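You operate a simulated robot arm through the tools that you are given. There is no shell and no other tool. Be economical: measure what you need, move in short steps, check, and stop when the job is done.

You run a simulated robot arm. Do the job below in one go: nothing can be reset, and whatever is moved stays where it is left.

JOB
Crank the fondant on the roller machine down to 4 mm, then set the gap back to 20.
Fine: 6 mm first, then 4 mm; leave it on the sliding board.

Only the result counts: the job must be done as asked and must still hold three seconds after the hand-in. Knocking over, shifting, dropping, spilling or breaking anything else fails it.

ROBOT AND FRAMES
A 7-joint arm with a fingered hand on a trunk, on a base that drives. Base frame: it is fixed to the floor where the robot stands at the start and does not move with it; the origin is under the middle of the robot, x ahead of it, y to its left, z up. Lengths are in m, angles in rad, forces in N, time in s.
With the tool pointing down near the work surface it reaches from about 0.18 to 0.74 m from the robot's upright axis, wherever it stands. Its first joint turns from -2.897 to 2.897 rad. Places, roughly: blue fondant disc [0.75, 1, 1]; crank [0.4, -0.1, 1]; gap dial [0.5, -0.1, 1.1]. Payload 4 kg.
Tool frame: the origin (TCP) lies between the finger pads and is the grasp point; the fingertips stand 0.028 m ahead of it; z points along the fingers, y is the line along which they close. The gripper opens to 0.168 m. The gripper's body begins 0.079 m behind the TCP. The gripper is a hand of 4 fingers: y runs from the thumb to the fingers, the wrist lies at [0, 0, -0.249] in the tool frame.
Orientation is told as [roll, pitch, yaw] about the base's x, y, z axes, in that order, counted from this pose: with the fingers straight down and closing along the base's y, the tool's x points along the base's -x, its y along +y and its z along -z.

CONTROLS
- The arm moves only by the tool nudge_tool. Its argument "moves" is a list of rows, each an object (a shift or turn left out is 0) with "translation": the shift along the tool's x, y, z in m, a list of three; "rot": the turn, a rotation vector about the tool's x, y, z in rad, a list of three. In form: [{"translation": [dx, dy, dz], "rot": [ax, ay, az]}, ...]. A call has 1 to 12 rows; each row is the pose to reach, as a shift and turn from the pose commanded when the call began, along the tool's axes at that moment. A row lasts 0.2 s, in which the tool goes at most 0.05 m and 0.15 rad; a call with a longer step from one row to the next is refused whole. A pose out of reach is approached as far as the arm can. The call stops where the force on the tool passes 40 N (or 10 N more than at its start, if that is more) or the arm is blocked; 0.2 s more then pass. In this call time passes only in rows, and 0.2 s behind the last. It gives the time, the measured TCP pose, the force on the tool (base axes), the opening and the grip force at its end, in the units of the frame above (readings bear some noise), with the torque about the TCP (base axes, N m) and any sound that the robot's microphone picked up, and new pictures: "pictures" is both (left out), scene, wrist or none.
- Cameras (640 x 400 px; columns grow to the right, rows downward): "scene" is now at [0.0181, 0.1349, 1.5057]; the picture's right is [-0.33, -0.94, 0.00], its down [-0.66, 0.23, -0.72] and it looks along [0.68, -0.24, -0.70] (base axes); focal length 292 px, centre (320, 200). "wrist" rides on the gripper at [0.06, -0.06, -0.11] in the tool frame; the picture's right is [0.71, 0.71, 0.00], its down [-0.56, 0.56, -0.61] and it looks along [-0.43, 0.43, 0.79] (tool axes); focal length 265 px, centre (320, 200). There is no depth. A picture from a camera that has moved, and an enlarged one, comes with that camera's place and axes in the base frame and with its lens.
- slide_trunk(by): slides the trunk up (or, below 0, down) by that many m; the arm and the scene camera ride with it, the base frame stays. It gives what a move gives, with no picture.
- base_move(legs): drives the robot by 1 to 6 legs, each [ahead, turn to the left] in m and rad, along the robot's own axes; the way and the turn of a leg run together, so that a leg with both is an arc; at most 1.5 m and 3.142 rad a leg. The arm and the cameras ride along, it lands a little off, and it stops where it bumps. It gives what a move gives, and a new picture of the scene camera.
- set_fingers(finger1, finger2, finger3, thumb_bend): sets how far each is bent, from 0 (flat) to 1 (curled in); at 0.3 the hand is open as for a grip, at 0.7 the pads meet at the TCP. One left out holds its place. A second passes; each finger stops where it meets its share of the squeeze, and holds until it gets a number again. It is the only way to open and close the hand. It gives what a move gives, with no picture; readings hold the bend of each and the force on the fingers (four entries, about 0 where the hand has none), thumb and palm.
- pan_tilt(pan, tilt): turns the head with the scene camera to pan (to the left, within 2.705 rad either way) and tilt (down, from -0.506 to 1.204), counted from straight ahead of the robot. It gives what a move gives, and a new picture of the scene camera.
- close_up(camera, box): a new picture of the part [left, top, right, bottom] of that camera's present view, enlarged. It takes no simulated time.
- sign_off(): hands the job in; it is judged then, once.

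Work in short steps. Places have to be worked out from the pictures, the camera data and where the tool is seen: move nearer, look again, correct. Check each grasp and each placing, and mend what went wrong. You have 120 turns and 260 pictures in all, those below and enlarged ones among them. Open the gripper and draw the arm clear of the work before you hand the job in, unless the task says otherwise; then end with one line.

The tools are called after "Request:" as a command line: name --argument value ..., lists and objects as JSON in quotes. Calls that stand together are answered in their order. nudge_tool: Moves the arm, as the interface text tells. Its arguments: {"type":"object","properties":{"moves":{"type":"array","items":{"type":"object","properties":{"translation":{"type":"array","items":{"type":"number"}},"rot":{"type":"array","items":{"type":"number"}}}}},"pictures":{"type":"string","enum":["both","scene","wrist","none"]}},"required":["moves"]} The other tools are called the same way: slide_trunk (by) slides the trunk up or down; set_fingers (finger1, finger2, finger3, thumb_bend) moves the fingers one by one; base_move (legs) drives the base; pan_tilt (pan, tilt) turns the head that bears the scene camera; close_up (camera, box) takes an enlarged picture of a part of a camera's view; sign_off () hands the job in.

At the start:

```text
time: 0.0
ee_pos: [0.3574, -0.1176, 1.1499]
tcp_rot: [0.001, -0.002, 0.002]
wrist_force: [0.3, 0.4, 0.5]
wrist_torque: [-0.02, 0.01, 0.02]
grip_width: 0.168
gripper_force: 0.0
shape: jaw
bend: [0.3, 0.3, 0.3, 0.3]
finger forces: [0.0, 0.1, 0.0, 0.0, 0.0, 0.1]
trunk travel left (down, up): [-0.525, 0.065]
robot x, y, heading: [0.0008, -0.001, 0.002]
head pan, tilt: [-0.34, 0.771]
```

scene: 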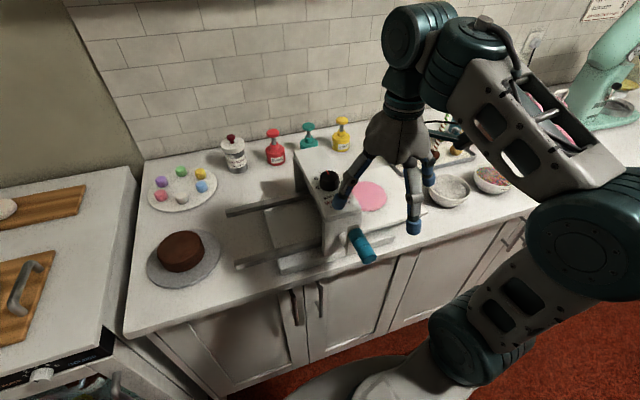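
wrist: 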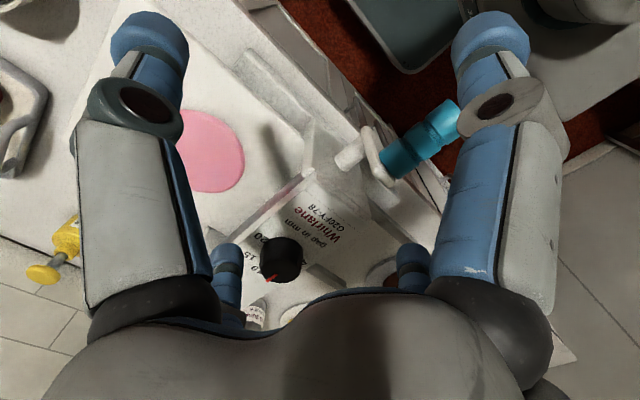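

The machine sits under the hand, with a teal crank handle toward me and a black dial on top. I'll take enlarged views of both.

Request:
close_up --camera "scene" --box '[220, 140, 440, 280]'

Request:
close_up --camera "wrist" --box '[200, 80, 480, 300]'

```text
2.86 times, centred on (330, 210) of scene
camera zoom: at [0.0181, 0.1349, 1.5057], right [-0.33, -0.94, 0.0], down [-0.66, 0.23, -0.72], along [0.68, -0.24, -0.7], focal length 833 px, centre (291, 171)
```

zoom: 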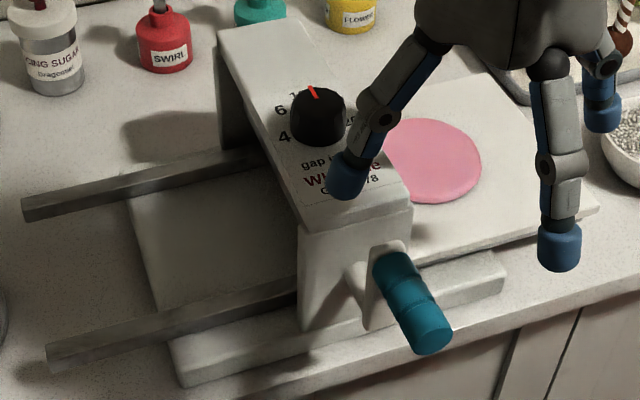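

```text
1.82 times, centred on (340, 190) of wrist
camera zoom: at [0.2967, -0.1769, 1.2596], right [-0.71, 0.71, 0.0], down [0.56, 0.56, 0.61], along [0.43, 0.43, -0.79], focal length 483 px, centre (284, 218)
```

zoom: 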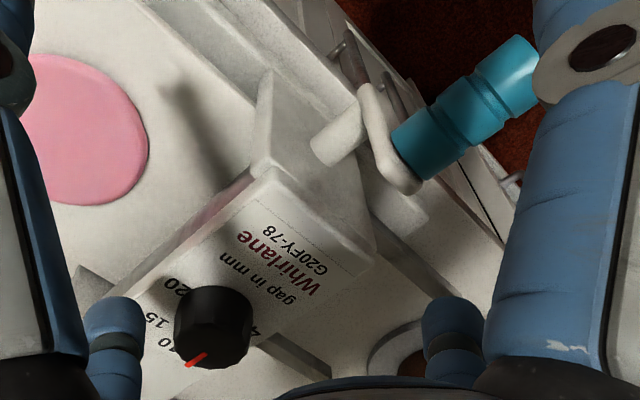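

The hand hides part of the dial. I raise it and draw it to the right for a clear view.

Request:
nudge_tool --moves '[{"translation": [0, 0, -0.05]}, {"translation": [0, -0.04, -0.08]}, {"translation": [0, -0.08, -0.1]}, {"translation": [0.03, -0.12, -0.1]}, {"translation": [0.05, -0.16, -0.1]}, {"translation": [0.05, -0.2, -0.1]}]'

Request:
close_up --camera "scene" --box '[280, 140, 420, 280]'

Request:
close_up --camera "scene" --box '[300, 160, 360, 210]'

```text
time: 1.4
ee_pos: [0.3024, -0.2655, 1.2112]
tcp_rot: [-0.002, 0.0, 0.004]
wrist_force: [-0.2, -0.1, 0.2]
wrist_torque: [-0.03, -0.01, 0.0]
grip_width: 0.1681
gripper_force: 0.2
shape: jaw
bend: [0.3, 0.3, 0.3, 0.3]
finger forces: [0.0, 0.0, 0.1, 0.0, 0.1, 0.0]
out of reach, approached as far as the arm can: row 2, 3, 4, 5, 6
trunk travel left (down, up): [-0.525, 0.065]
robot x, y, heading: [0.0013, 0.0007, 0.0]
head pan, tilt: [-0.34, 0.771]
camera scene: at [0.0182, 0.1358, 1.5056], right [-0.33, -0.94, 0.0], down [-0.66, 0.23, -0.72], along [0.68, -0.24, -0.7], focal length 292 px, centre (320, 200)
camera wrist: at [0.2402, -0.3258, 1.3212], right [-0.71, 0.7, 0.0], down [0.56, 0.56, 0.61], along [0.43, 0.43, -0.79], focal length 265 px, centre (320, 200)
```

scene: 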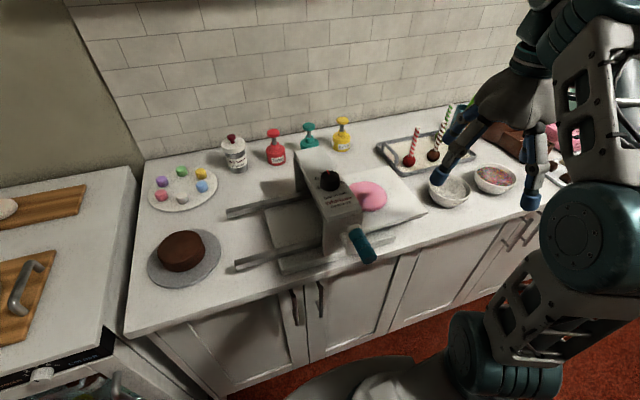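
wrist: 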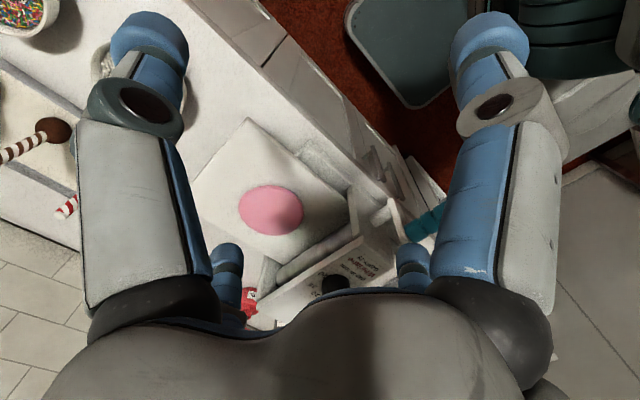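

```text
2.86 times, centred on (350, 210) of scene
camera zoom: at [0.0182, 0.1358, 1.5056], right [-0.33, -0.94, 0.0], down [-0.66, 0.23, -0.72], along [0.68, -0.24, -0.7], focal length 833 px, centre (234, 171)
```

zoom: 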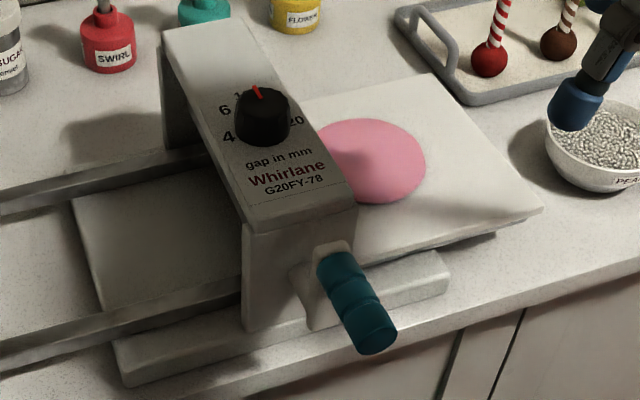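

```text
8.00 times, centred on (330, 185) of scene
camera zoom: at [0.0182, 0.1358, 1.5056], right [-0.33, -0.94, 0.0], down [-0.66, 0.23, -0.72], along [0.68, -0.24, -0.7], focal length 2332 px, centre (240, 320)
```

zoom: 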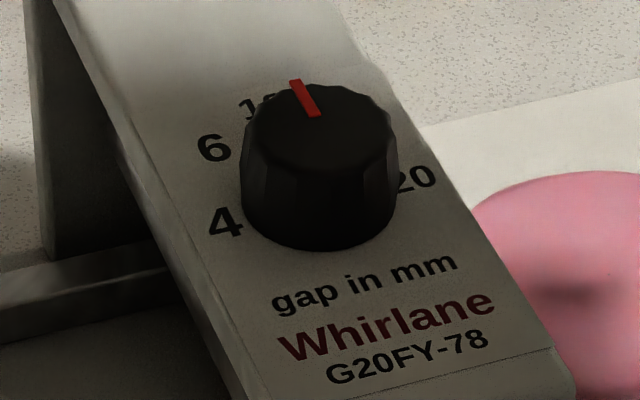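

The dial pointer now sits near the top, between 10 and 15 or at 15. I'll zoom the wrist view on the dial and crank before getting closer.

Request:
close_up --camera "wrist" --box '[230, 100, 450, 300]'

Request:
nudge_tool --moves '[{"translation": [0, 0.04, 0.03]}, {"translation": [0, 0.08, 0.04]}, {"translation": [0.03, 0.1, 0.04]}, {"translation": [0.06, 0.1, 0.04]}]'

```text
2.00 times, centred on (340, 200) of wrist
camera zoom: at [0.2402, -0.3258, 1.3212], right [-0.71, 0.7, 0.0], down [0.56, 0.56, 0.61], along [0.43, 0.43, -0.79], focal length 531 px, centre (280, 200)
```

zoom: 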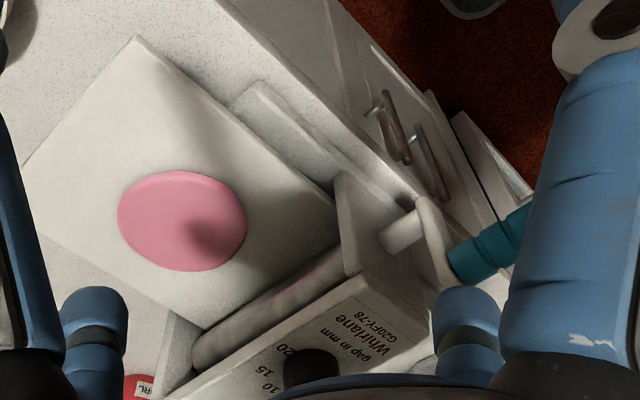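

```text
time: 2.4
ee_pos: [0.2424, -0.1663, 1.1683]
tcp_rot: [0.001, -0.002, 0.0]
wrist_force: [-0.3, 0.5, 0.8]
wrist_torque: [0.01, -0.01, 0.04]
grip_width: 0.1679
gripper_force: 0.1
shape: jaw
bend: [0.3, 0.3, 0.3, 0.3]
finger forces: [0.0, 0.0, 0.1, 0.0, 0.0, 0.0]
trunk travel left (down, up): [-0.525, 0.065]
robot x, y, heading: [-0.0004, 0.0008, 0.002]
head pan, tilt: [-0.34, 0.771]
camera scene: at [0.0176, 0.135, 1.5057], right [-0.33, -0.94, 0.0], down [-0.66, 0.23, -0.72], along [0.68, -0.24, -0.7], focal length 292 px, centre (320, 200)
camera wrist: at [0.1807, -0.2274, 1.2772], right [-0.71, 0.71, 0.0], down [0.56, 0.56, 0.61], along [0.44, 0.43, -0.79], focal length 265 px, centre (320, 200)
```

scene: 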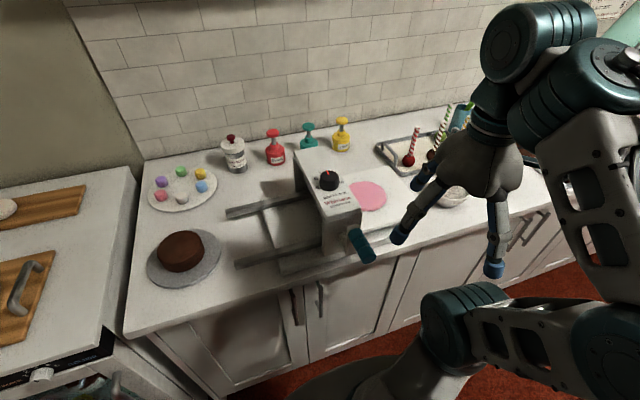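
wrist: 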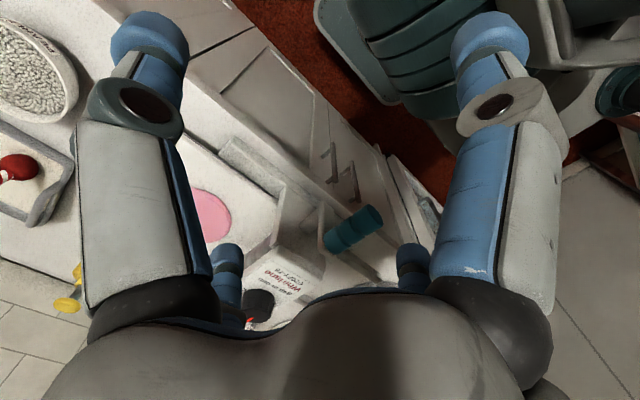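

From the labels I read 4, 6, 10, 15 and 20 at about +90°, +45°, 0°, −45° and −90° around the dial, with the pointer at 10. I put the dial top at about (0.48, −0.05, 1.09) and move over it for a check.

Request:
nudge_tool --moves '[{"translation": [-0.04, 0.02, -0.01]}, {"translation": [-0.08, 0.04, -0.01]}, {"translation": [-0.12, 0.06, -0.01]}, {"translation": [-0.16, 0.08, -0.01]}, {"translation": [-0.2, 0.1, -0.01]}, {"translation": [-0.238, 0.116, -0.01]}]'

Request:
close_up --camera "wrist" --box '[220, 100, 420, 300]'

Request:
close_up --camera "scene" --box '[270, 120, 430, 280]'

```text
time: 3.8
ee_pos: [0.4771, -0.0508, 1.1778]
tcp_rot: [-0.001, 0.002, -0.001]
wrist_force: [0.3, -0.1, 0.4]
wrist_torque: [-0.01, 0.01, -0.01]
grip_width: 0.168
gripper_force: 0.0
shape: jaw
bend: [0.3, 0.3, 0.3, 0.3]
finger forces: [0.0, 0.1, 0.1, 0.0, 0.0, 0.1]
trunk travel left (down, up): [-0.525, 0.065]
robot x, y, heading: [0.0001, -0.0009, -0.005]
head pan, tilt: [-0.34, 0.771]
camera scene: at [0.0188, 0.1354, 1.5056], right [-0.33, -0.94, 0.0], down [-0.66, 0.23, -0.72], along [0.68, -0.24, -0.7], focal length 292 px, centre (320, 200)
camera wrist: at [0.4159, -0.1117, 1.2875], right [-0.71, 0.71, 0.0], down [0.56, 0.56, 0.61], along [0.43, 0.43, -0.79], focal length 265 px, centre (320, 200)
```

scene: 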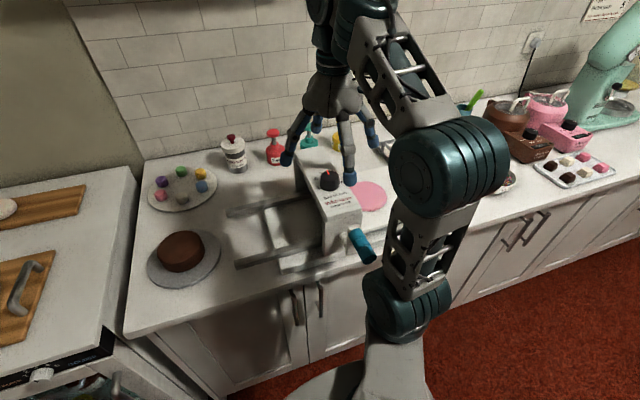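
wrist: 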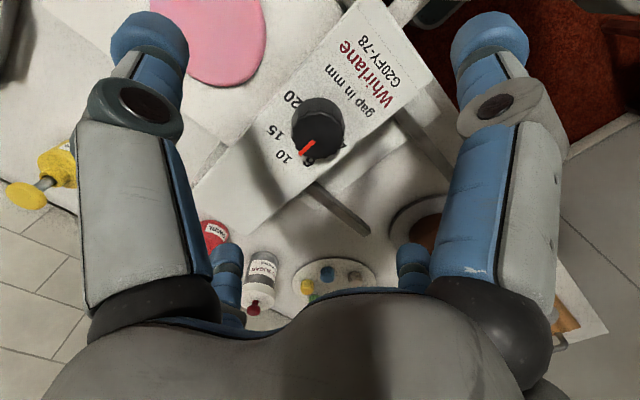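

```text
2.00 times, centred on (320, 200) of wrist
camera zoom: at [0.4159, -0.1117, 1.2875], right [-0.71, 0.71, 0.0], down [0.56, 0.56, 0.61], along [0.43, 0.43, -0.79], focal length 531 px, centre (320, 200)
```

zoom: 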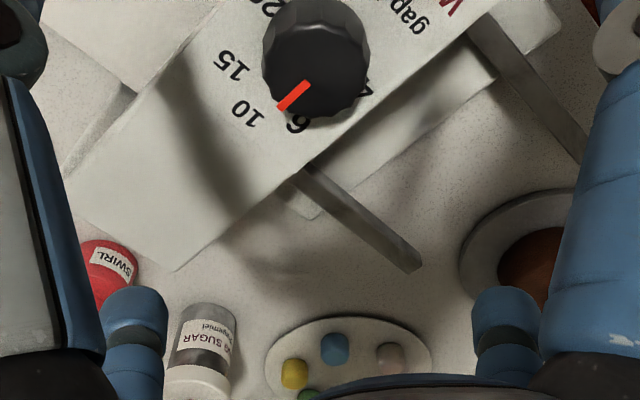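

```text
2.50 times, centred on (350, 200) of scene
camera zoom: at [0.0188, 0.1354, 1.5056], right [-0.33, -0.94, 0.0], down [-0.66, 0.23, -0.72], along [0.68, -0.24, -0.7], focal length 729 px, centre (245, 200)
```

zoom: 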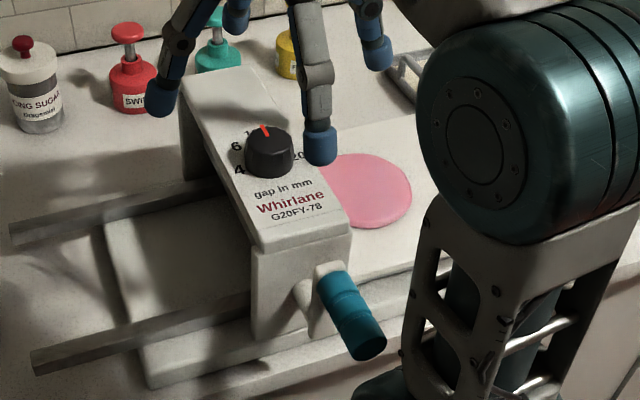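

The dial centre comes out at about (0.483, −0.05), with the top near z 1.09 and the panel near 1.063. The pointer is at 10. I descend straddling the knob.

Request:
nudge_tool --moves '[{"translation": [-0.006, 0.001, 0.04]}, {"translation": [-0.006, 0.001, 0.077]}]'

Request:
close_up --camera "scene" --box '[270, 120, 430, 280]'

```text
time: 4.4
ee_pos: [0.484, -0.0496, 1.1034]
tcp_rot: [0.0, 0.0, 0.0]
wrist_force: [0.0, 0.7, -0.1]
wrist_torque: [-0.01, 0.03, 0.0]
grip_width: 0.1682
gripper_force: 0.1
shape: jaw
bend: [0.3, 0.3, 0.3, 0.3]
finger forces: [0.0, 0.0, 0.0, 0.0, 0.1, 0.0]
trunk travel left (down, up): [-0.525, 0.065]
robot x, y, heading: [-0.0007, -0.0018, -0.0]
head pan, tilt: [-0.34, 0.771]
camera scene: at [0.0185, 0.135, 1.5057], right [-0.33, -0.94, 0.0], down [-0.66, 0.23, -0.72], along [0.68, -0.24, -0.7], focal length 292 px, centre (320, 200)
camera wrist: at [0.4223, -0.1102, 1.2124], right [-0.71, 0.71, 0.0], down [0.56, 0.56, 0.61], along [0.44, 0.43, -0.79], focal length 265 px, centre (320, 200)
```

scene: 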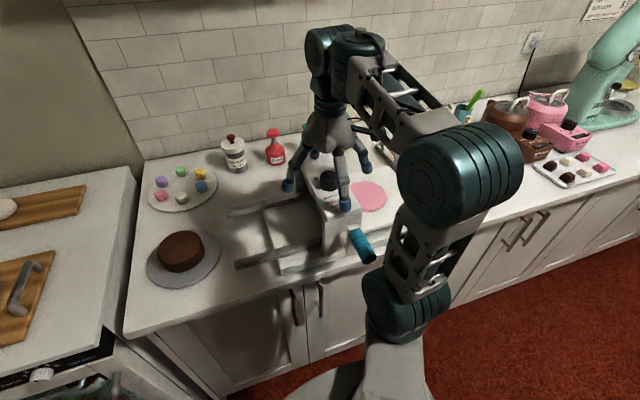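
wrist: 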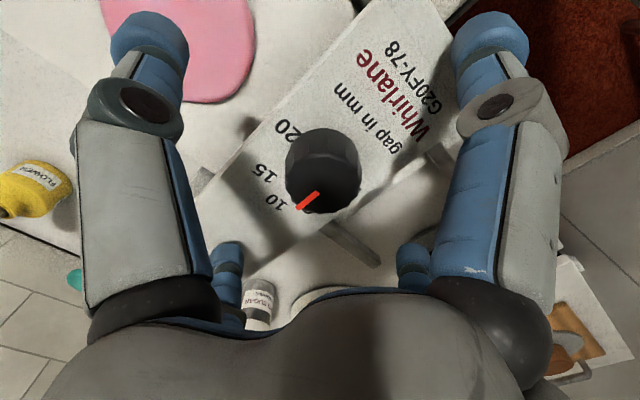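

```text
2.50 times, centred on (350, 200) of scene
camera zoom: at [0.0185, 0.135, 1.5057], right [-0.33, -0.94, 0.0], down [-0.66, 0.23, -0.72], along [0.68, -0.24, -0.7], focal length 729 px, centre (245, 200)
```

zoom: 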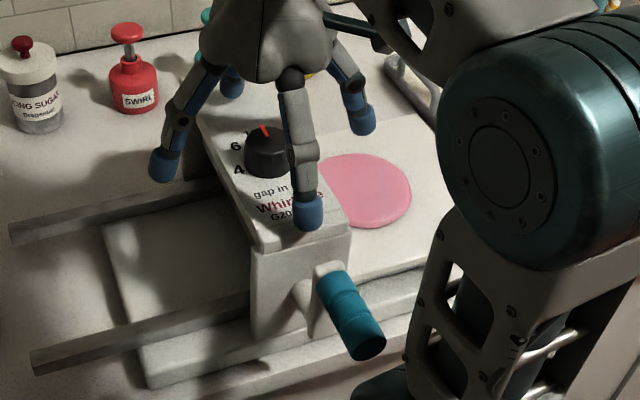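

The four fingers sit around the knob at ±x and ±y. I close them on it.

Request:
set_fingers --finger1 0.7 --finger2 0.7 --finger3 0.7 --thumb_bend 0.7

Request:
close_up --camera "wrist" --box '[160, 50, 480, 250]'

Request:
close_up --camera "scene" --box '[270, 120, 430, 280]'

```text
time: 5.4
ee_pos: [0.4823, -0.0504, 1.1032]
tcp_rot: [0.001, -0.003, -0.002]
wrist_force: [-5.2, -5.5, 14.1]
wrist_torque: [-0.17, 0.16, 0.01]
grip_width: 0.0261
gripper_force: 21.0
shape: fingers
bend: [0.59, 0.61, 0.62, 0.61]
finger forces: [8.8, 9.0, 8.9, 0.0, 16.7, 0.1]
trunk travel left (down, up): [-0.525, 0.065]
robot x, y, heading: [-0.003, -0.0001, -0.003]
head pan, tilt: [-0.34, 0.771]
```

```text
2.00 times, centred on (320, 150) of wrist
camera zoom: at [0.4205, -0.111, 1.2135], right [-0.71, 0.71, 0.0], down [0.56, 0.56, 0.62], along [0.44, 0.43, -0.79], focal length 531 px, centre (320, 300)
```

zoom: 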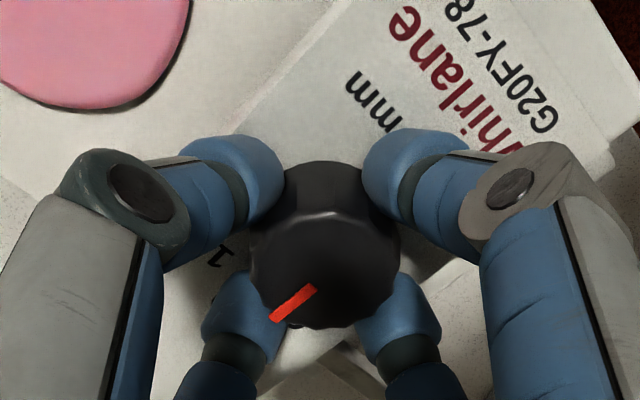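

```text
2.50 times, centred on (350, 200) of scene
camera zoom: at [0.0164, 0.1344, 1.5059], right [-0.33, -0.94, 0.0], down [-0.66, 0.23, -0.72], along [0.68, -0.24, -0.7], focal length 729 px, centre (245, 200)
```

zoom: 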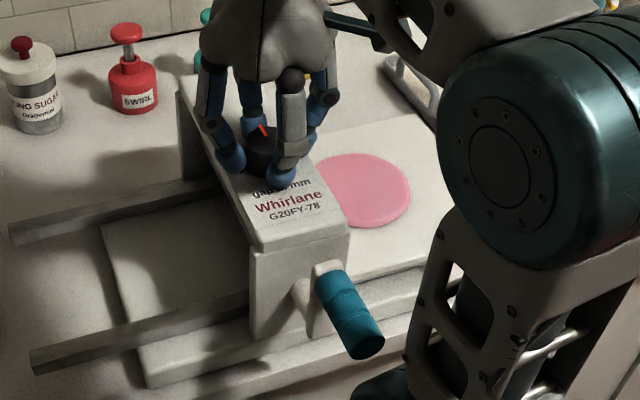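

The grip on the knob is firm. I turn it counter-clockwise, seen from above, by 45° toward 6.

Request:
nudge_tool --moves '[{"rot": [0, 0, -0.13]}, {"rot": [0, 0, -0.26]}, {"rot": [0, 0, -0.39]}, {"rot": [0, 0, -0.52]}, {"rot": [0, 0, -0.65]}, {"rot": [0, 0, -0.785]}]'

Request:
close_up --camera "wrist" --box '[160, 50, 480, 250]'

Request:
close_up --camera "scene" --box '[300, 150, 380, 220]'

```text
time: 6.8
ee_pos: [0.482, -0.0495, 1.1033]
tcp_rot: [-0.002, -0.004, 0.787]
wrist_force: [-8.6, -0.6, 36.4]
wrist_torque: [-0.12, 0.53, -0.24]
grip_width: 0.0256
gripper_force: 35.0
shape: fingers
bend: [0.59, 0.61, 0.62, 0.61]
finger forces: [22.0, 17.7, 9.7, 0.0, 19.4, 0.0]
trunk travel left (down, up): [-0.525, 0.065]
robot x, y, heading: [0.0022, -0.0, -0.0]
head pan, tilt: [-0.34, 0.771]
camera scene: at [0.014, 0.1351, 1.506], right [-0.33, -0.94, 0.0], down [-0.65, 0.23, -0.72], along [0.68, -0.24, -0.69], focal length 292 px, centre (320, 200)
camera wrist: at [0.4804, -0.135, 1.2131], right [-1.0, 0.0, -0.01], down [-0.01, 0.79, 0.61], along [0.0, 0.61, -0.79], focal length 265 px, centre (320, 200)
```

scene: 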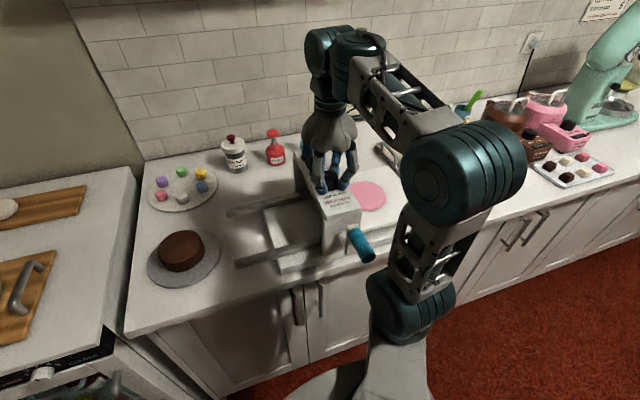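
wrist: 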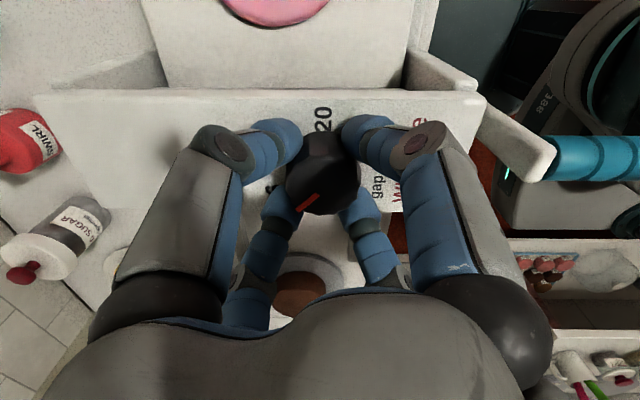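

```text
2.00 times, centred on (320, 150) of wrist
camera zoom: at [0.4804, -0.135, 1.2131], right [-1.0, 0.0, -0.01], down [-0.01, 0.79, 0.61], along [0.0, 0.61, -0.79], focal length 531 px, centre (320, 300)
```

zoom: 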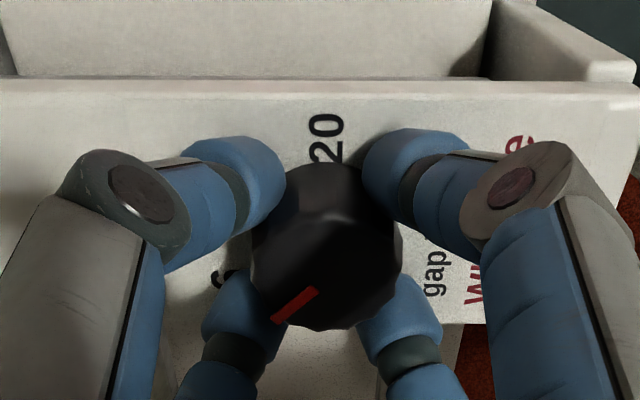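

```text
5.71 times, centred on (340, 185) of scene
camera zoom: at [0.014, 0.1351, 1.506], right [-0.33, -0.94, 0.0], down [-0.65, 0.23, -0.72], along [0.68, -0.24, -0.69], focal length 1666 px, centre (206, 286)
```

zoom: 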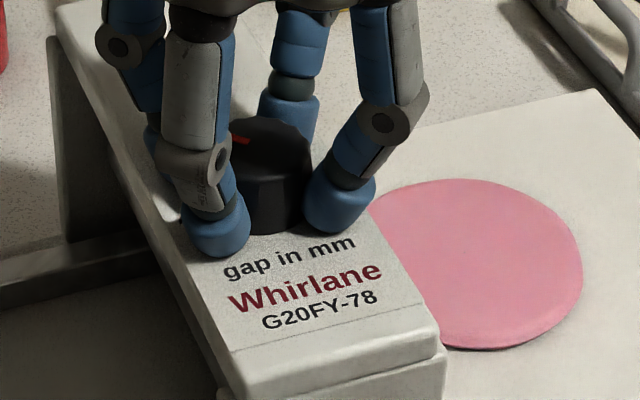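

The pointer turned with the hand. I release, lift and check it against the labels.

Request:
set_fingers --finger1 0.3 --finger2 0.3 --finger3 0.3 --thumb_bend 0.3

Request:
nudge_tool --moves '[{"translation": [0, 0, -0.04]}, {"translation": [0, 0, -0.075]}]'

Request:
close_up --camera "wrist" --box '[220, 80, 420, 205]'

Request:
close_up --camera "scene" --box '[300, 150, 380, 220]'

```text
time: 7.8
ee_pos: [0.4829, -0.0507, 1.1009]
tcp_rot: [0.0, 0.001, 0.785]
wrist_force: [-1.0, 0.1, 0.1]
wrist_torque: [-0.01, 0.03, -0.01]
grip_width: 0.1167
gripper_force: 0.1
shape: fingers
bend: [0.3, 0.3, 0.3, 0.3]
finger forces: [0.0, 0.1, 0.0, 0.0, 0.0, 0.1]
trunk travel left (down, up): [-0.525, 0.065]
robot x, y, heading: [-0.0012, 0.0011, 0.003]
head pan, tilt: [-0.34, 0.771]
```

```text
time: 8.4
ee_pos: [0.4851, -0.0489, 1.176]
tcp_rot: [-0.001, 0.001, 0.784]
wrist_force: [-0.2, 0.1, -0.3]
wrist_torque: [-0.01, 0.01, -0.01]
grip_width: 0.1169
gripper_force: 0.1
shape: fingers
bend: [0.3, 0.3, 0.3, 0.3]
finger forces: [0.0, 0.0, 0.0, 0.1, 0.1, 0.0]
trunk travel left (down, up): [-0.525, 0.065]
robot x, y, heading: [0.0005, -0.0006, -0.003]
head pan, tilt: [-0.34, 0.771]
camera scene: at [0.0182, 0.1351, 1.5057], right [-0.33, -0.94, 0.0], down [-0.66, 0.23, -0.72], along [0.68, -0.24, -0.7], focal length 292 px, centre (320, 200)
camera wrist: at [0.483, -0.1339, 1.2866], right [-1.0, 0.0, 0.0], down [0.0, 0.79, 0.61], along [0.0, 0.61, -0.79], focal length 265 px, centre (320, 200)
```

scene: 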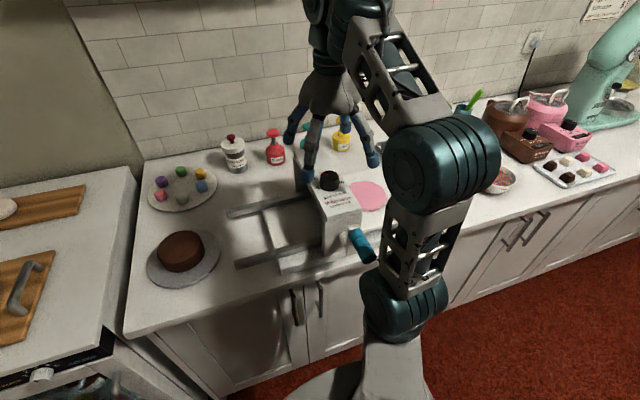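
wrist: 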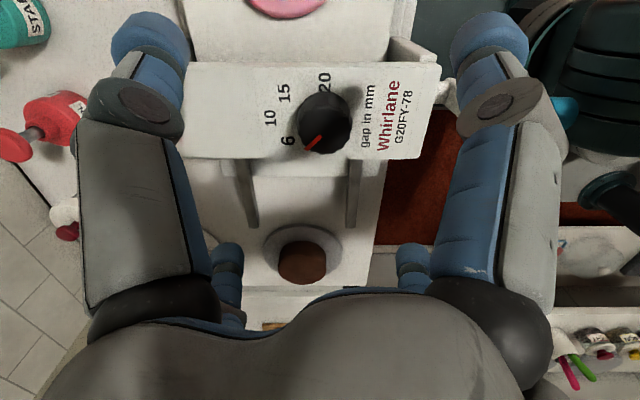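

```text
3.20 times, centred on (320, 142) of wrist
camera zoom: at [0.483, -0.1339, 1.2866], right [-1.0, 0.0, 0.0], down [0.0, 0.79, 0.61], along [0.0, 0.61, -0.79], focal length 849 px, centre (320, 384)
```

zoom: 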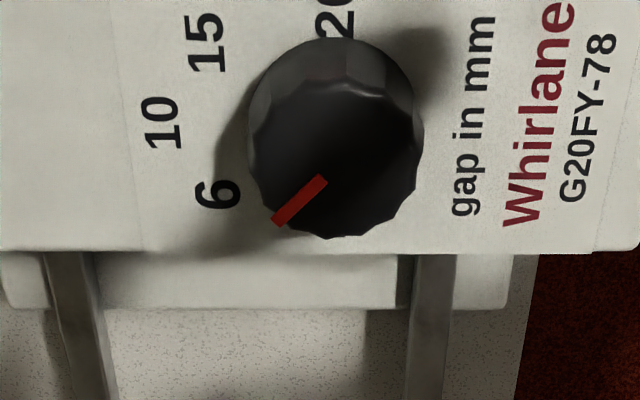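

```text
5.71 times, centred on (340, 185) of scene
camera zoom: at [0.0182, 0.1351, 1.5057], right [-0.33, -0.94, 0.0], down [-0.66, 0.23, -0.72], along [0.68, -0.24, -0.7], focal length 1666 px, centre (206, 286)
```

zoom: 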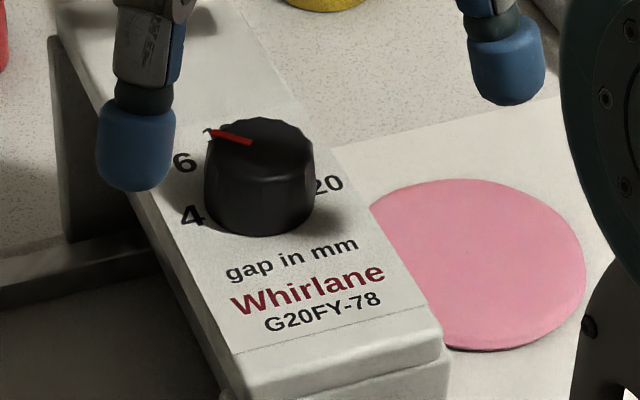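

The pointer measures about 44°, which is the 6 position. Next I look at the crank, holding this 45° yaw so two fingers fall on each side of the handle. I half close the fingers and hover over the handle.

Request:
nudge_tool --moves '[{"translation": [0.03, 0.03, -0.005]}, {"translation": [0.06, 0.06, -0.005]}, {"translation": [0.09, 0.09, -0.005]}, {"translation": [0.115, 0.115, -0.005]}, {"translation": [0.1315, 0.13, -0.005]}]' --pictures "none"

Request:
set_fingers --finger1 0.48 --finger2 0.48 --finger3 0.48 --thumb_bend 0.48

Request:
close_up --camera "wrist" --box '[160, 0, 480, 200]'

Request:
close_up --camera "scene" --box '[270, 140, 430, 280]'

```text
time: 9.6
ee_pos: [0.3019, -0.0496, 1.1824]
tcp_rot: [-0.001, 0.0, 0.784]
wrist_force: [0.8, 1.0, -0.2]
wrist_torque: [0.0, 0.04, 0.0]
grip_width: 0.1169
gripper_force: 0.0
shape: fingers
bend: [0.3, 0.3, 0.3, 0.3]
finger forces: [0.1, 0.0, 0.1, 0.0, 0.0, 0.1]
trunk travel left (down, up): [-0.525, 0.065]
robot x, y, heading: [0.0034, -0.0015, 0.0]
head pan, tilt: [-0.34, 0.771]
```

```text
time: 10.6
ee_pos: [0.3024, -0.0494, 1.1832]
tcp_rot: [0.0, 0.001, 0.785]
wrist_force: [0.3, -0.3, -0.7]
wrist_torque: [-0.02, 0.0, 0.04]
grip_width: 0.0636
gripper_force: 0.0
shape: fingers
bend: [0.48, 0.48, 0.48, 0.48]
finger forces: [0.0, 0.0, 0.0, 0.0, 0.1, 0.0]
trunk travel left (down, up): [-0.525, 0.065]
robot x, y, heading: [0.0007, 0.0015, 0.004]
head pan, tilt: [-0.34, 0.771]
```

```text
2.00 times, centred on (320, 100) of wrist
camera zoom: at [0.3013, -0.1344, 1.2925], right [-1.0, 0.0, 0.0], down [0.0, 0.79, 0.61], along [0.0, 0.61, -0.79], focal length 531 px, centre (320, 400)
```

zoom: 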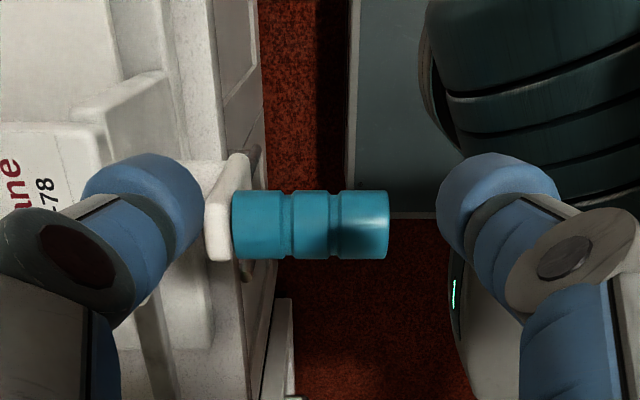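

```text
2.86 times, centred on (350, 210) of scene
camera zoom: at [0.0181, 0.1349, 1.5057], right [-0.33, -0.94, 0.0], down [-0.66, 0.23, -0.72], along [0.68, -0.24, -0.7], focal length 833 px, centre (234, 171)
```

zoom: 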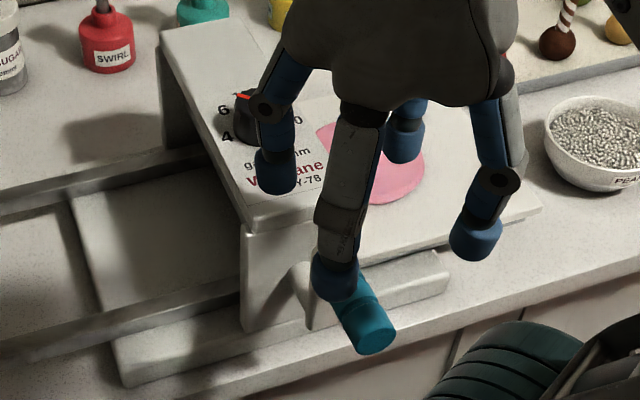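

The handle spans x 0.270–0.341 with centre at y ≈ −0.05, z ≈ 1.054, and is 0.032 thick. I descend onto it.

Request:
nudge_tool --moves '[{"translation": [0, 0, 0.045]}, {"translation": [0, 0, 0.09]}, {"translation": [0, 0, 0.128]}]'

Request:
close_up --camera "scene" --box '[270, 140, 430, 280]'

```text
time: 11.4
ee_pos: [0.303, -0.0519, 1.0552]
tcp_rot: [0.001, 0.001, 0.787]
wrist_force: [-1.0, -0.1, 0.2]
wrist_torque: [0.03, 0.02, 0.01]
grip_width: 0.0639
gripper_force: 0.1
shape: fingers
bend: [0.48, 0.48, 0.48, 0.48]
finger forces: [0.0, 0.0, 0.0, 0.0, 0.1, 0.0]
trunk travel left (down, up): [-0.525, 0.065]
robot x, y, heading: [-0.0005, 0.0024, -0.002]
head pan, tilt: [-0.34, 0.771]
camera scene: at [0.0182, 0.1349, 1.5058], right [-0.33, -0.94, 0.0], down [-0.66, 0.23, -0.72], along [0.68, -0.24, -0.7], focal length 292 px, centre (320, 200)
camera wrist: at [0.3025, -0.1371, 1.1653], right [-1.0, 0.0, 0.0], down [0.0, 0.79, 0.61], along [0.0, 0.61, -0.79], focal length 265 px, centre (320, 200)
```

scene: 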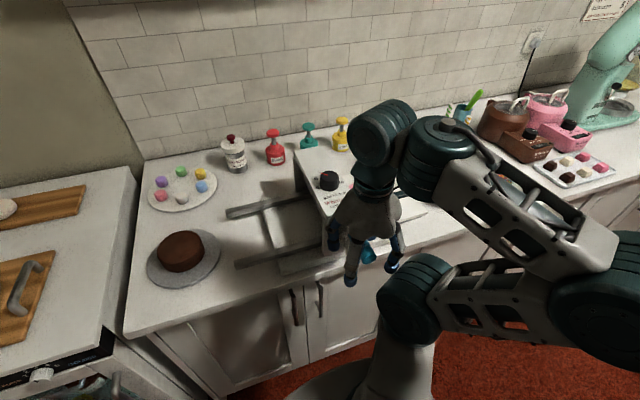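
wrist: 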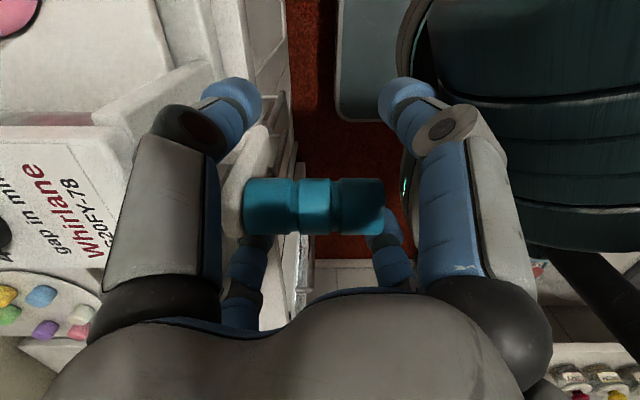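

```text
2.86 times, centred on (350, 210) of scene
camera zoom: at [0.0182, 0.1349, 1.5058], right [-0.33, -0.94, 0.0], down [-0.66, 0.23, -0.72], along [0.68, -0.24, -0.7], focal length 833 px, centre (234, 171)
```

zoom: 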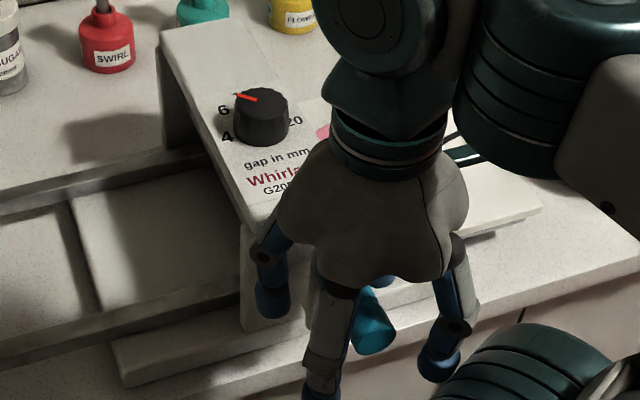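

The handle is centred between the fingers. I close on it.

Request:
set_fingers --finger1 0.7 --finger2 0.7 --finger3 0.7 --thumb_bend 0.7

Request:
close_up --camera "wrist" --box '[160, 50, 480, 250]'

```text
time: 12.4
ee_pos: [0.3045, -0.0518, 1.0551]
tcp_rot: [0.002, 0.001, 0.786]
wrist_force: [-0.6, 0.1, -10.1]
wrist_torque: [-0.01, 0.04, -0.05]
grip_width: 0.0097
gripper_force: 13.8
shape: fingers
bend: [0.66, 0.65, 0.65, 0.66]
finger forces: [4.9, 6.6, 7.5, 0.0, 8.6, 0.1]
trunk travel left (down, up): [-0.525, 0.065]
robot x, y, heading: [-0.0047, 0.001, -0.002]
head pan, tilt: [-0.34, 0.771]
```

```text
2.00 times, centred on (320, 150) of wrist
camera zoom: at [0.3029, -0.1371, 1.1654], right [-1.0, 0.0, 0.0], down [0.0, 0.79, 0.61], along [0.0, 0.61, -0.79], focal length 531 px, centre (320, 300)
```

zoom: 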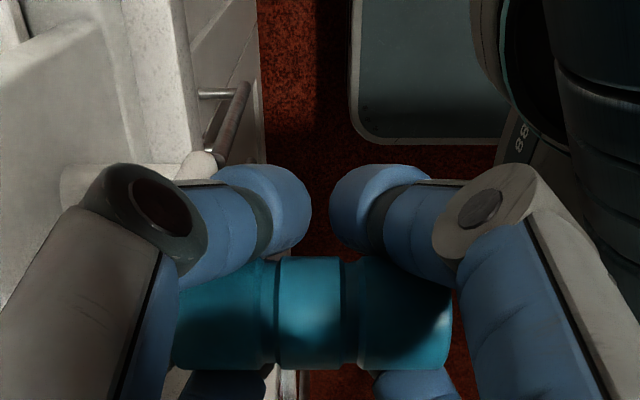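

The fingers hold the handle, curled partly under it. The crank axis looks to be at about z 0.996 with a radius of 0.06. I test a 30° arc with the handle top moving right (−y), which should feed the board left.

Request:
nudge_tool --moves '[{"translation": [0.0074, -0.0074, 0.0009]}, {"translation": [0.0145, -0.0145, 0.0036]}, {"translation": [0.0212, -0.0212, 0.008]}]'

Request:
close_up --camera "scene" --box '[220, 140, 440, 280]'

```text
time: 12.9
ee_pos: [0.3042, -0.0569, 1.0534]
tcp_rot: [-0.004, 0.001, 0.807]
wrist_force: [-5.2, 29.5, -12.6]
wrist_torque: [-0.26, 0.05, 0.11]
grip_width: 0.0019
gripper_force: 17.7
shape: fingers
bend: [0.69, 0.63, 0.63, 0.69]
finger forces: [0.8, 14.4, 19.4, 0.0, 2.6, 0.1]
trunk travel left (down, up): [-0.525, 0.065]
robot x, y, heading: [-0.0, 0.0015, 0.006]
head pan, tilt: [-0.34, 0.771]
stopped in row 2: the force on the tool passed its limit at 44 N (the readings are from after the stop); the commanded pose is now the measured one
camera scene: at [0.0169, 0.1394, 1.5052], right [-0.33, -0.94, 0.0], down [-0.66, 0.23, -0.72], along [0.68, -0.24, -0.7], focal length 292 px, centre (320, 200)
camera wrist: at [0.3049, -0.1425, 1.1641], right [-1.0, -0.02, 0.0], down [-0.02, 0.79, 0.61], along [-0.01, 0.61, -0.79], focal length 265 px, centre (320, 200)
```

scene: 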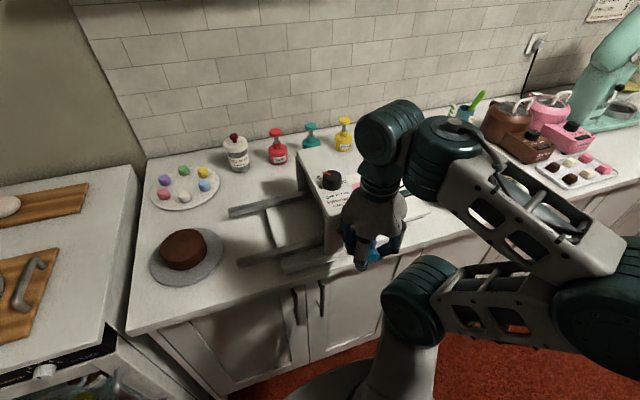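
wrist: 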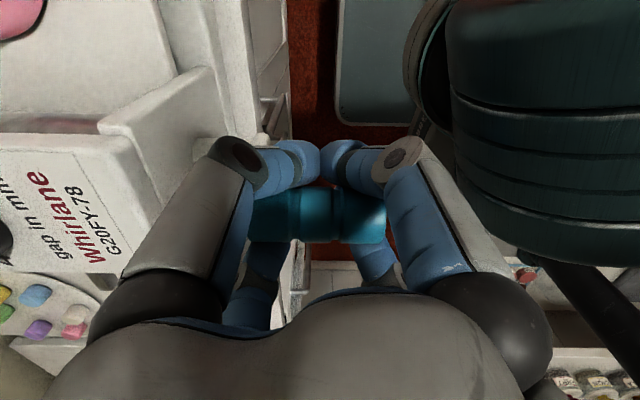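

```text
2.86 times, centred on (330, 210) of scene
camera zoom: at [0.0169, 0.1394, 1.5052], right [-0.33, -0.94, 0.0], down [-0.66, 0.23, -0.72], along [0.68, -0.24, -0.7], focal length 833 px, centre (291, 171)
```

zoom: 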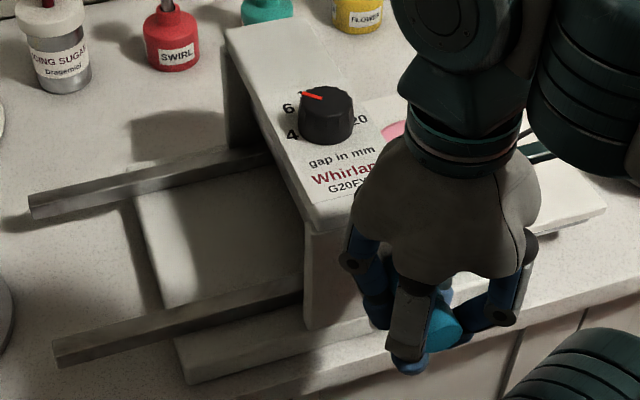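

That direction resists hard and is likely an end stop. I try the other way, with the handle top moving left.

Request:
nudge_tool --moves '[{"translation": [-0.005, 0.005, -0.001]}, {"translation": [-0.01, 0.01, 0.0]}, {"translation": [-0.018, 0.018, 0.002]}, {"translation": [-0.025, 0.025, 0.006]}]'

Request:
close_up --camera "scene" --box '[220, 140, 440, 280]'

```text
time: 13.9
ee_pos: [0.3047, -0.0279, 1.0474]
tcp_rot: [-0.001, -0.001, 0.797]
wrist_force: [-4.6, -1.1, -4.8]
wrist_torque: [0.03, 0.05, -0.01]
grip_width: 0.0041
gripper_force: 16.7
shape: fingers
bend: [0.68, 0.64, 0.64, 0.68]
finger forces: [5.4, 7.7, 9.5, 0.0, 10.8, 0.0]
trunk travel left (down, up): [-0.525, 0.065]
robot x, y, heading: [0.0036, 0.0017, 0.003]
head pan, tilt: [-0.34, 0.771]
camera scene: at [0.017, 0.1348, 1.5057], right [-0.33, -0.94, 0.0], down [-0.66, 0.23, -0.72], along [0.68, -0.24, -0.7], focal length 292 px, centre (320, 200)
camera wrist: at [0.304, -0.1125, 1.158], right [-1.0, -0.01, 0.0], down [-0.01, 0.79, 0.61], along [-0.01, 0.61, -0.79], focal length 265 px, centre (320, 200)
```

scene: 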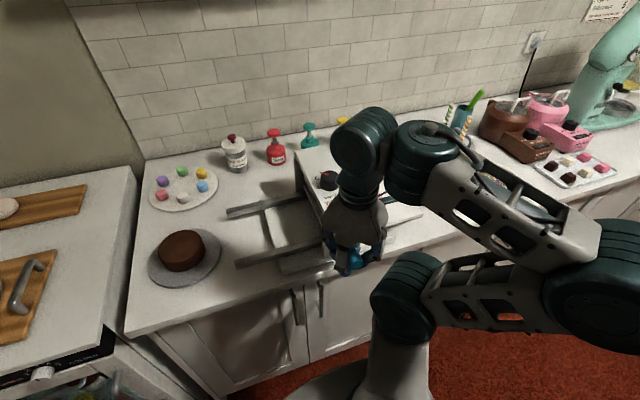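
wrist: 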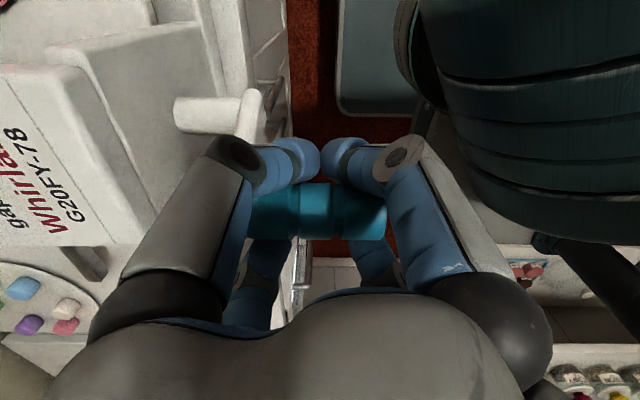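

```text
2.86 times, centred on (330, 210) of scene
camera zoom: at [0.017, 0.1348, 1.5057], right [-0.33, -0.94, 0.0], down [-0.66, 0.23, -0.72], along [0.68, -0.24, -0.7], focal length 833 px, centre (291, 171)
```

zoom: 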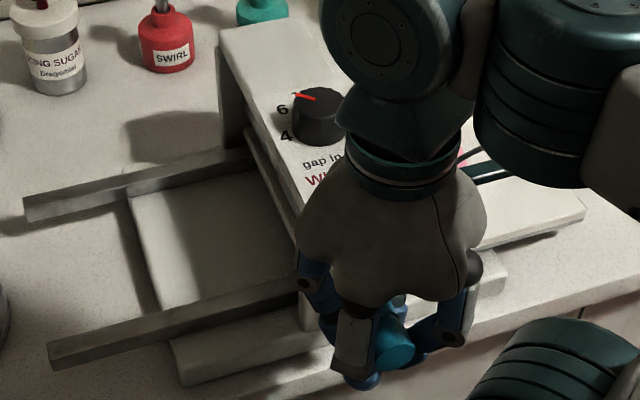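

The crank turns freely this way and the board moves left, by about 1 cm for 24°. I continue along the arc, keeping an eye on the forces.

Request:
nudge_tool --moves '[{"translation": [-0.0092, 0.0089, 0.0081]}, {"translation": [-0.0169, 0.0165, 0.0187]}, {"translation": [-0.0224, 0.0219, 0.0317]}]'

```text
time: 14.7
ee_pos: [0.3056, 0.0037, 1.0196]
tcp_rot: [-0.005, -0.023, 0.8]
wrist_force: [11.5, 10.0, -4.1]
wrist_torque: [-0.78, 1.43, 0.5]
grip_width: 0.0055
gripper_force: 27.6
shape: fingers
bend: [0.7, 0.64, 0.65, 0.68]
finger forces: [18.6, 7.0, 13.2, 0.0, 17.2, 0.0]
trunk travel left (down, up): [-0.525, 0.065]
robot x, y, heading: [0.002, -0.0004, -0.0]
head pan, tilt: [-0.34, 0.771]
stopped in row 3: the force on the tool passed its limit at 46 N (the readings are from after the stop); the commanded pose is now the measured one
camera scene: at [0.0137, 0.1327, 1.5058], right [-0.33, -0.94, 0.0], down [-0.66, 0.23, -0.72], along [0.68, -0.24, -0.7], focal length 292 px, centre (320, 200)
camera wrist: at [0.3035, -0.0829, 1.1294], right [-1.0, -0.01, -0.02], down [-0.02, 0.78, 0.62], along [0.01, 0.62, -0.78], focal length 265 px, centre (320, 200)
```

scene: 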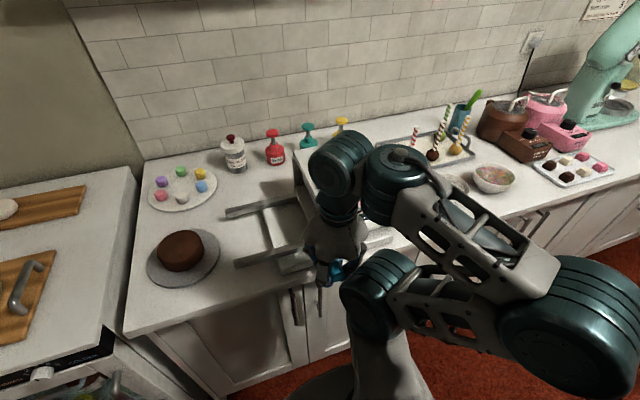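
wrist: 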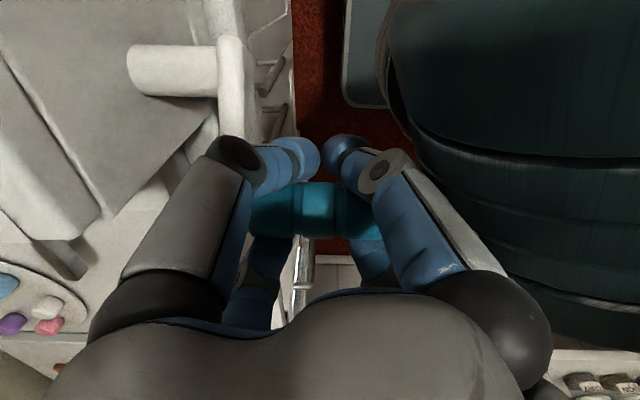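

The x force (11.5 N) and the picture suggest the hand is crowding the robot's own elbow. I release the handle, lift, and back the base off about 0.17 m for a better posture.

Request:
set_fingers --finger1 0.45 --finger2 0.45 --finger3 0.45 --thumb_bend 0.45

Request:
nudge_tool --moves '[{"translation": [0, 0, -0.045]}, {"translation": [0, 0, -0.09]}, {"translation": [0, 0, -0.13]}]' --pictures "scene"

Request:
base_move --legs '[[-0.17, 0]]'

Request:
close_up --camera "scene" --box '[240, 80, 440, 220]'

```text
time: 15.7
ee_pos: [0.304, 0.0053, 1.0208]
tcp_rot: [-0.009, -0.021, 0.8]
wrist_force: [3.7, 7.2, 4.0]
wrist_torque: [-0.78, 0.85, 0.33]
grip_width: 0.0135
gripper_force: 25.3
shape: fingers
bend: [0.7, 0.45, 0.45, 0.63]
finger forces: [15.5, 0.1, 0.0, 0.0, 36.5, 0.1]
trunk travel left (down, up): [-0.525, 0.065]
robot x, y, heading: [-0.0043, 0.002, 0.006]
head pan, tilt: [-0.34, 0.771]
```

```text
time: 16.5
ee_pos: [0.3099, 0.0053, 1.1488]
tcp_rot: [-0.003, -0.014, 0.799]
wrist_force: [0.8, 0.2, -0.3]
wrist_torque: [-0.01, 0.05, 0.0]
grip_width: 0.0728
gripper_force: 0.1
shape: fingers
bend: [0.45, 0.45, 0.45, 0.45]
finger forces: [0.1, 0.1, 0.1, 0.0, 0.0, 0.1]
out of reach, approached as far as the arm can: row 2
trunk travel left (down, up): [-0.525, 0.065]
robot x, y, heading: [0.0005, 0.0006, 0.009]
head pan, tilt: [-0.34, 0.771]
camera scene: at [0.0209, 0.1365, 1.5054], right [-0.33, -0.94, 0.0], down [-0.66, 0.23, -0.72], along [0.68, -0.24, -0.7], focal length 292 px, centre (320, 200)
```

scene: 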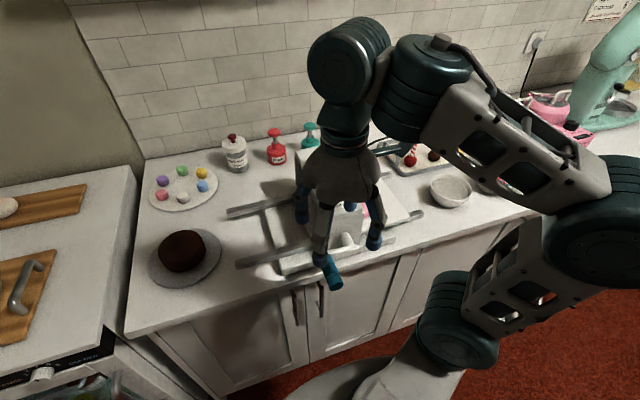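

```text
time: 18.0
ee_pos: [0.1348, 0.0037, 1.1506]
tcp_rot: [-0.005, -0.02, 0.799]
wrist_force: [-0.1, 0.6, 0.8]
wrist_torque: [-0.04, 0.0, -0.04]
grip_width: 0.0726
gripper_force: 0.0
shape: fingers
bend: [0.45, 0.45, 0.45, 0.45]
finger forces: [0.0, 0.0, 0.1, 0.1, 0.1, 0.0]
trunk travel left (down, up): [-0.525, 0.065]
robot x, y, heading: [-0.1718, 0.0009, 0.003]
head pan, tilt: [-0.34, 0.771]
camera scene: at [-0.1558, 0.1346, 1.5057], right [-0.33, -0.94, 0.0], down [-0.66, 0.23, -0.72], along [0.68, -0.24, -0.7], focal length 292 px, centre (320, 200)
```

scene: 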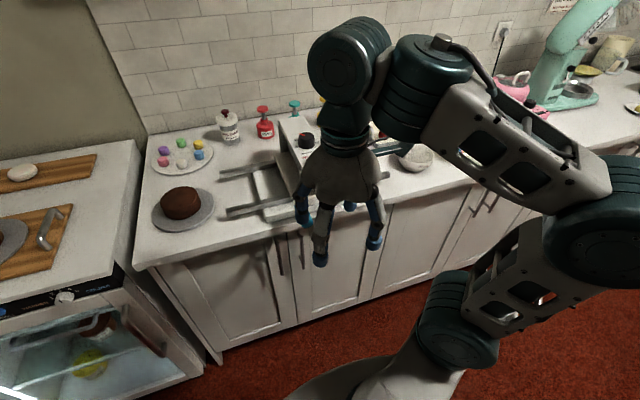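

```text
2.86 times, centred on (340, 150) of scene
camera zoom: at [-0.1558, 0.1346, 1.5057], right [-0.33, -0.94, 0.0], down [-0.66, 0.23, -0.72], along [0.68, -0.24, -0.7], focal length 833 px, centre (263, 343)
```

zoom: 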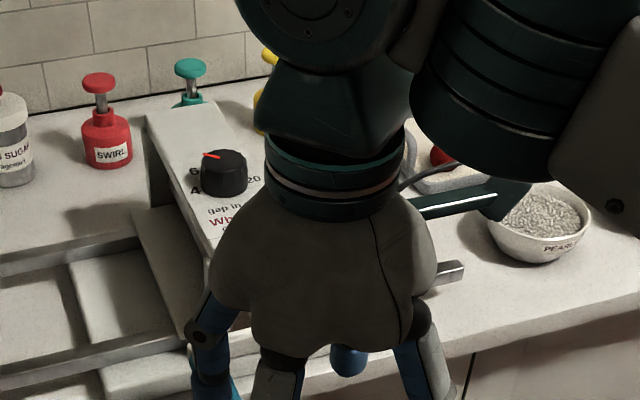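

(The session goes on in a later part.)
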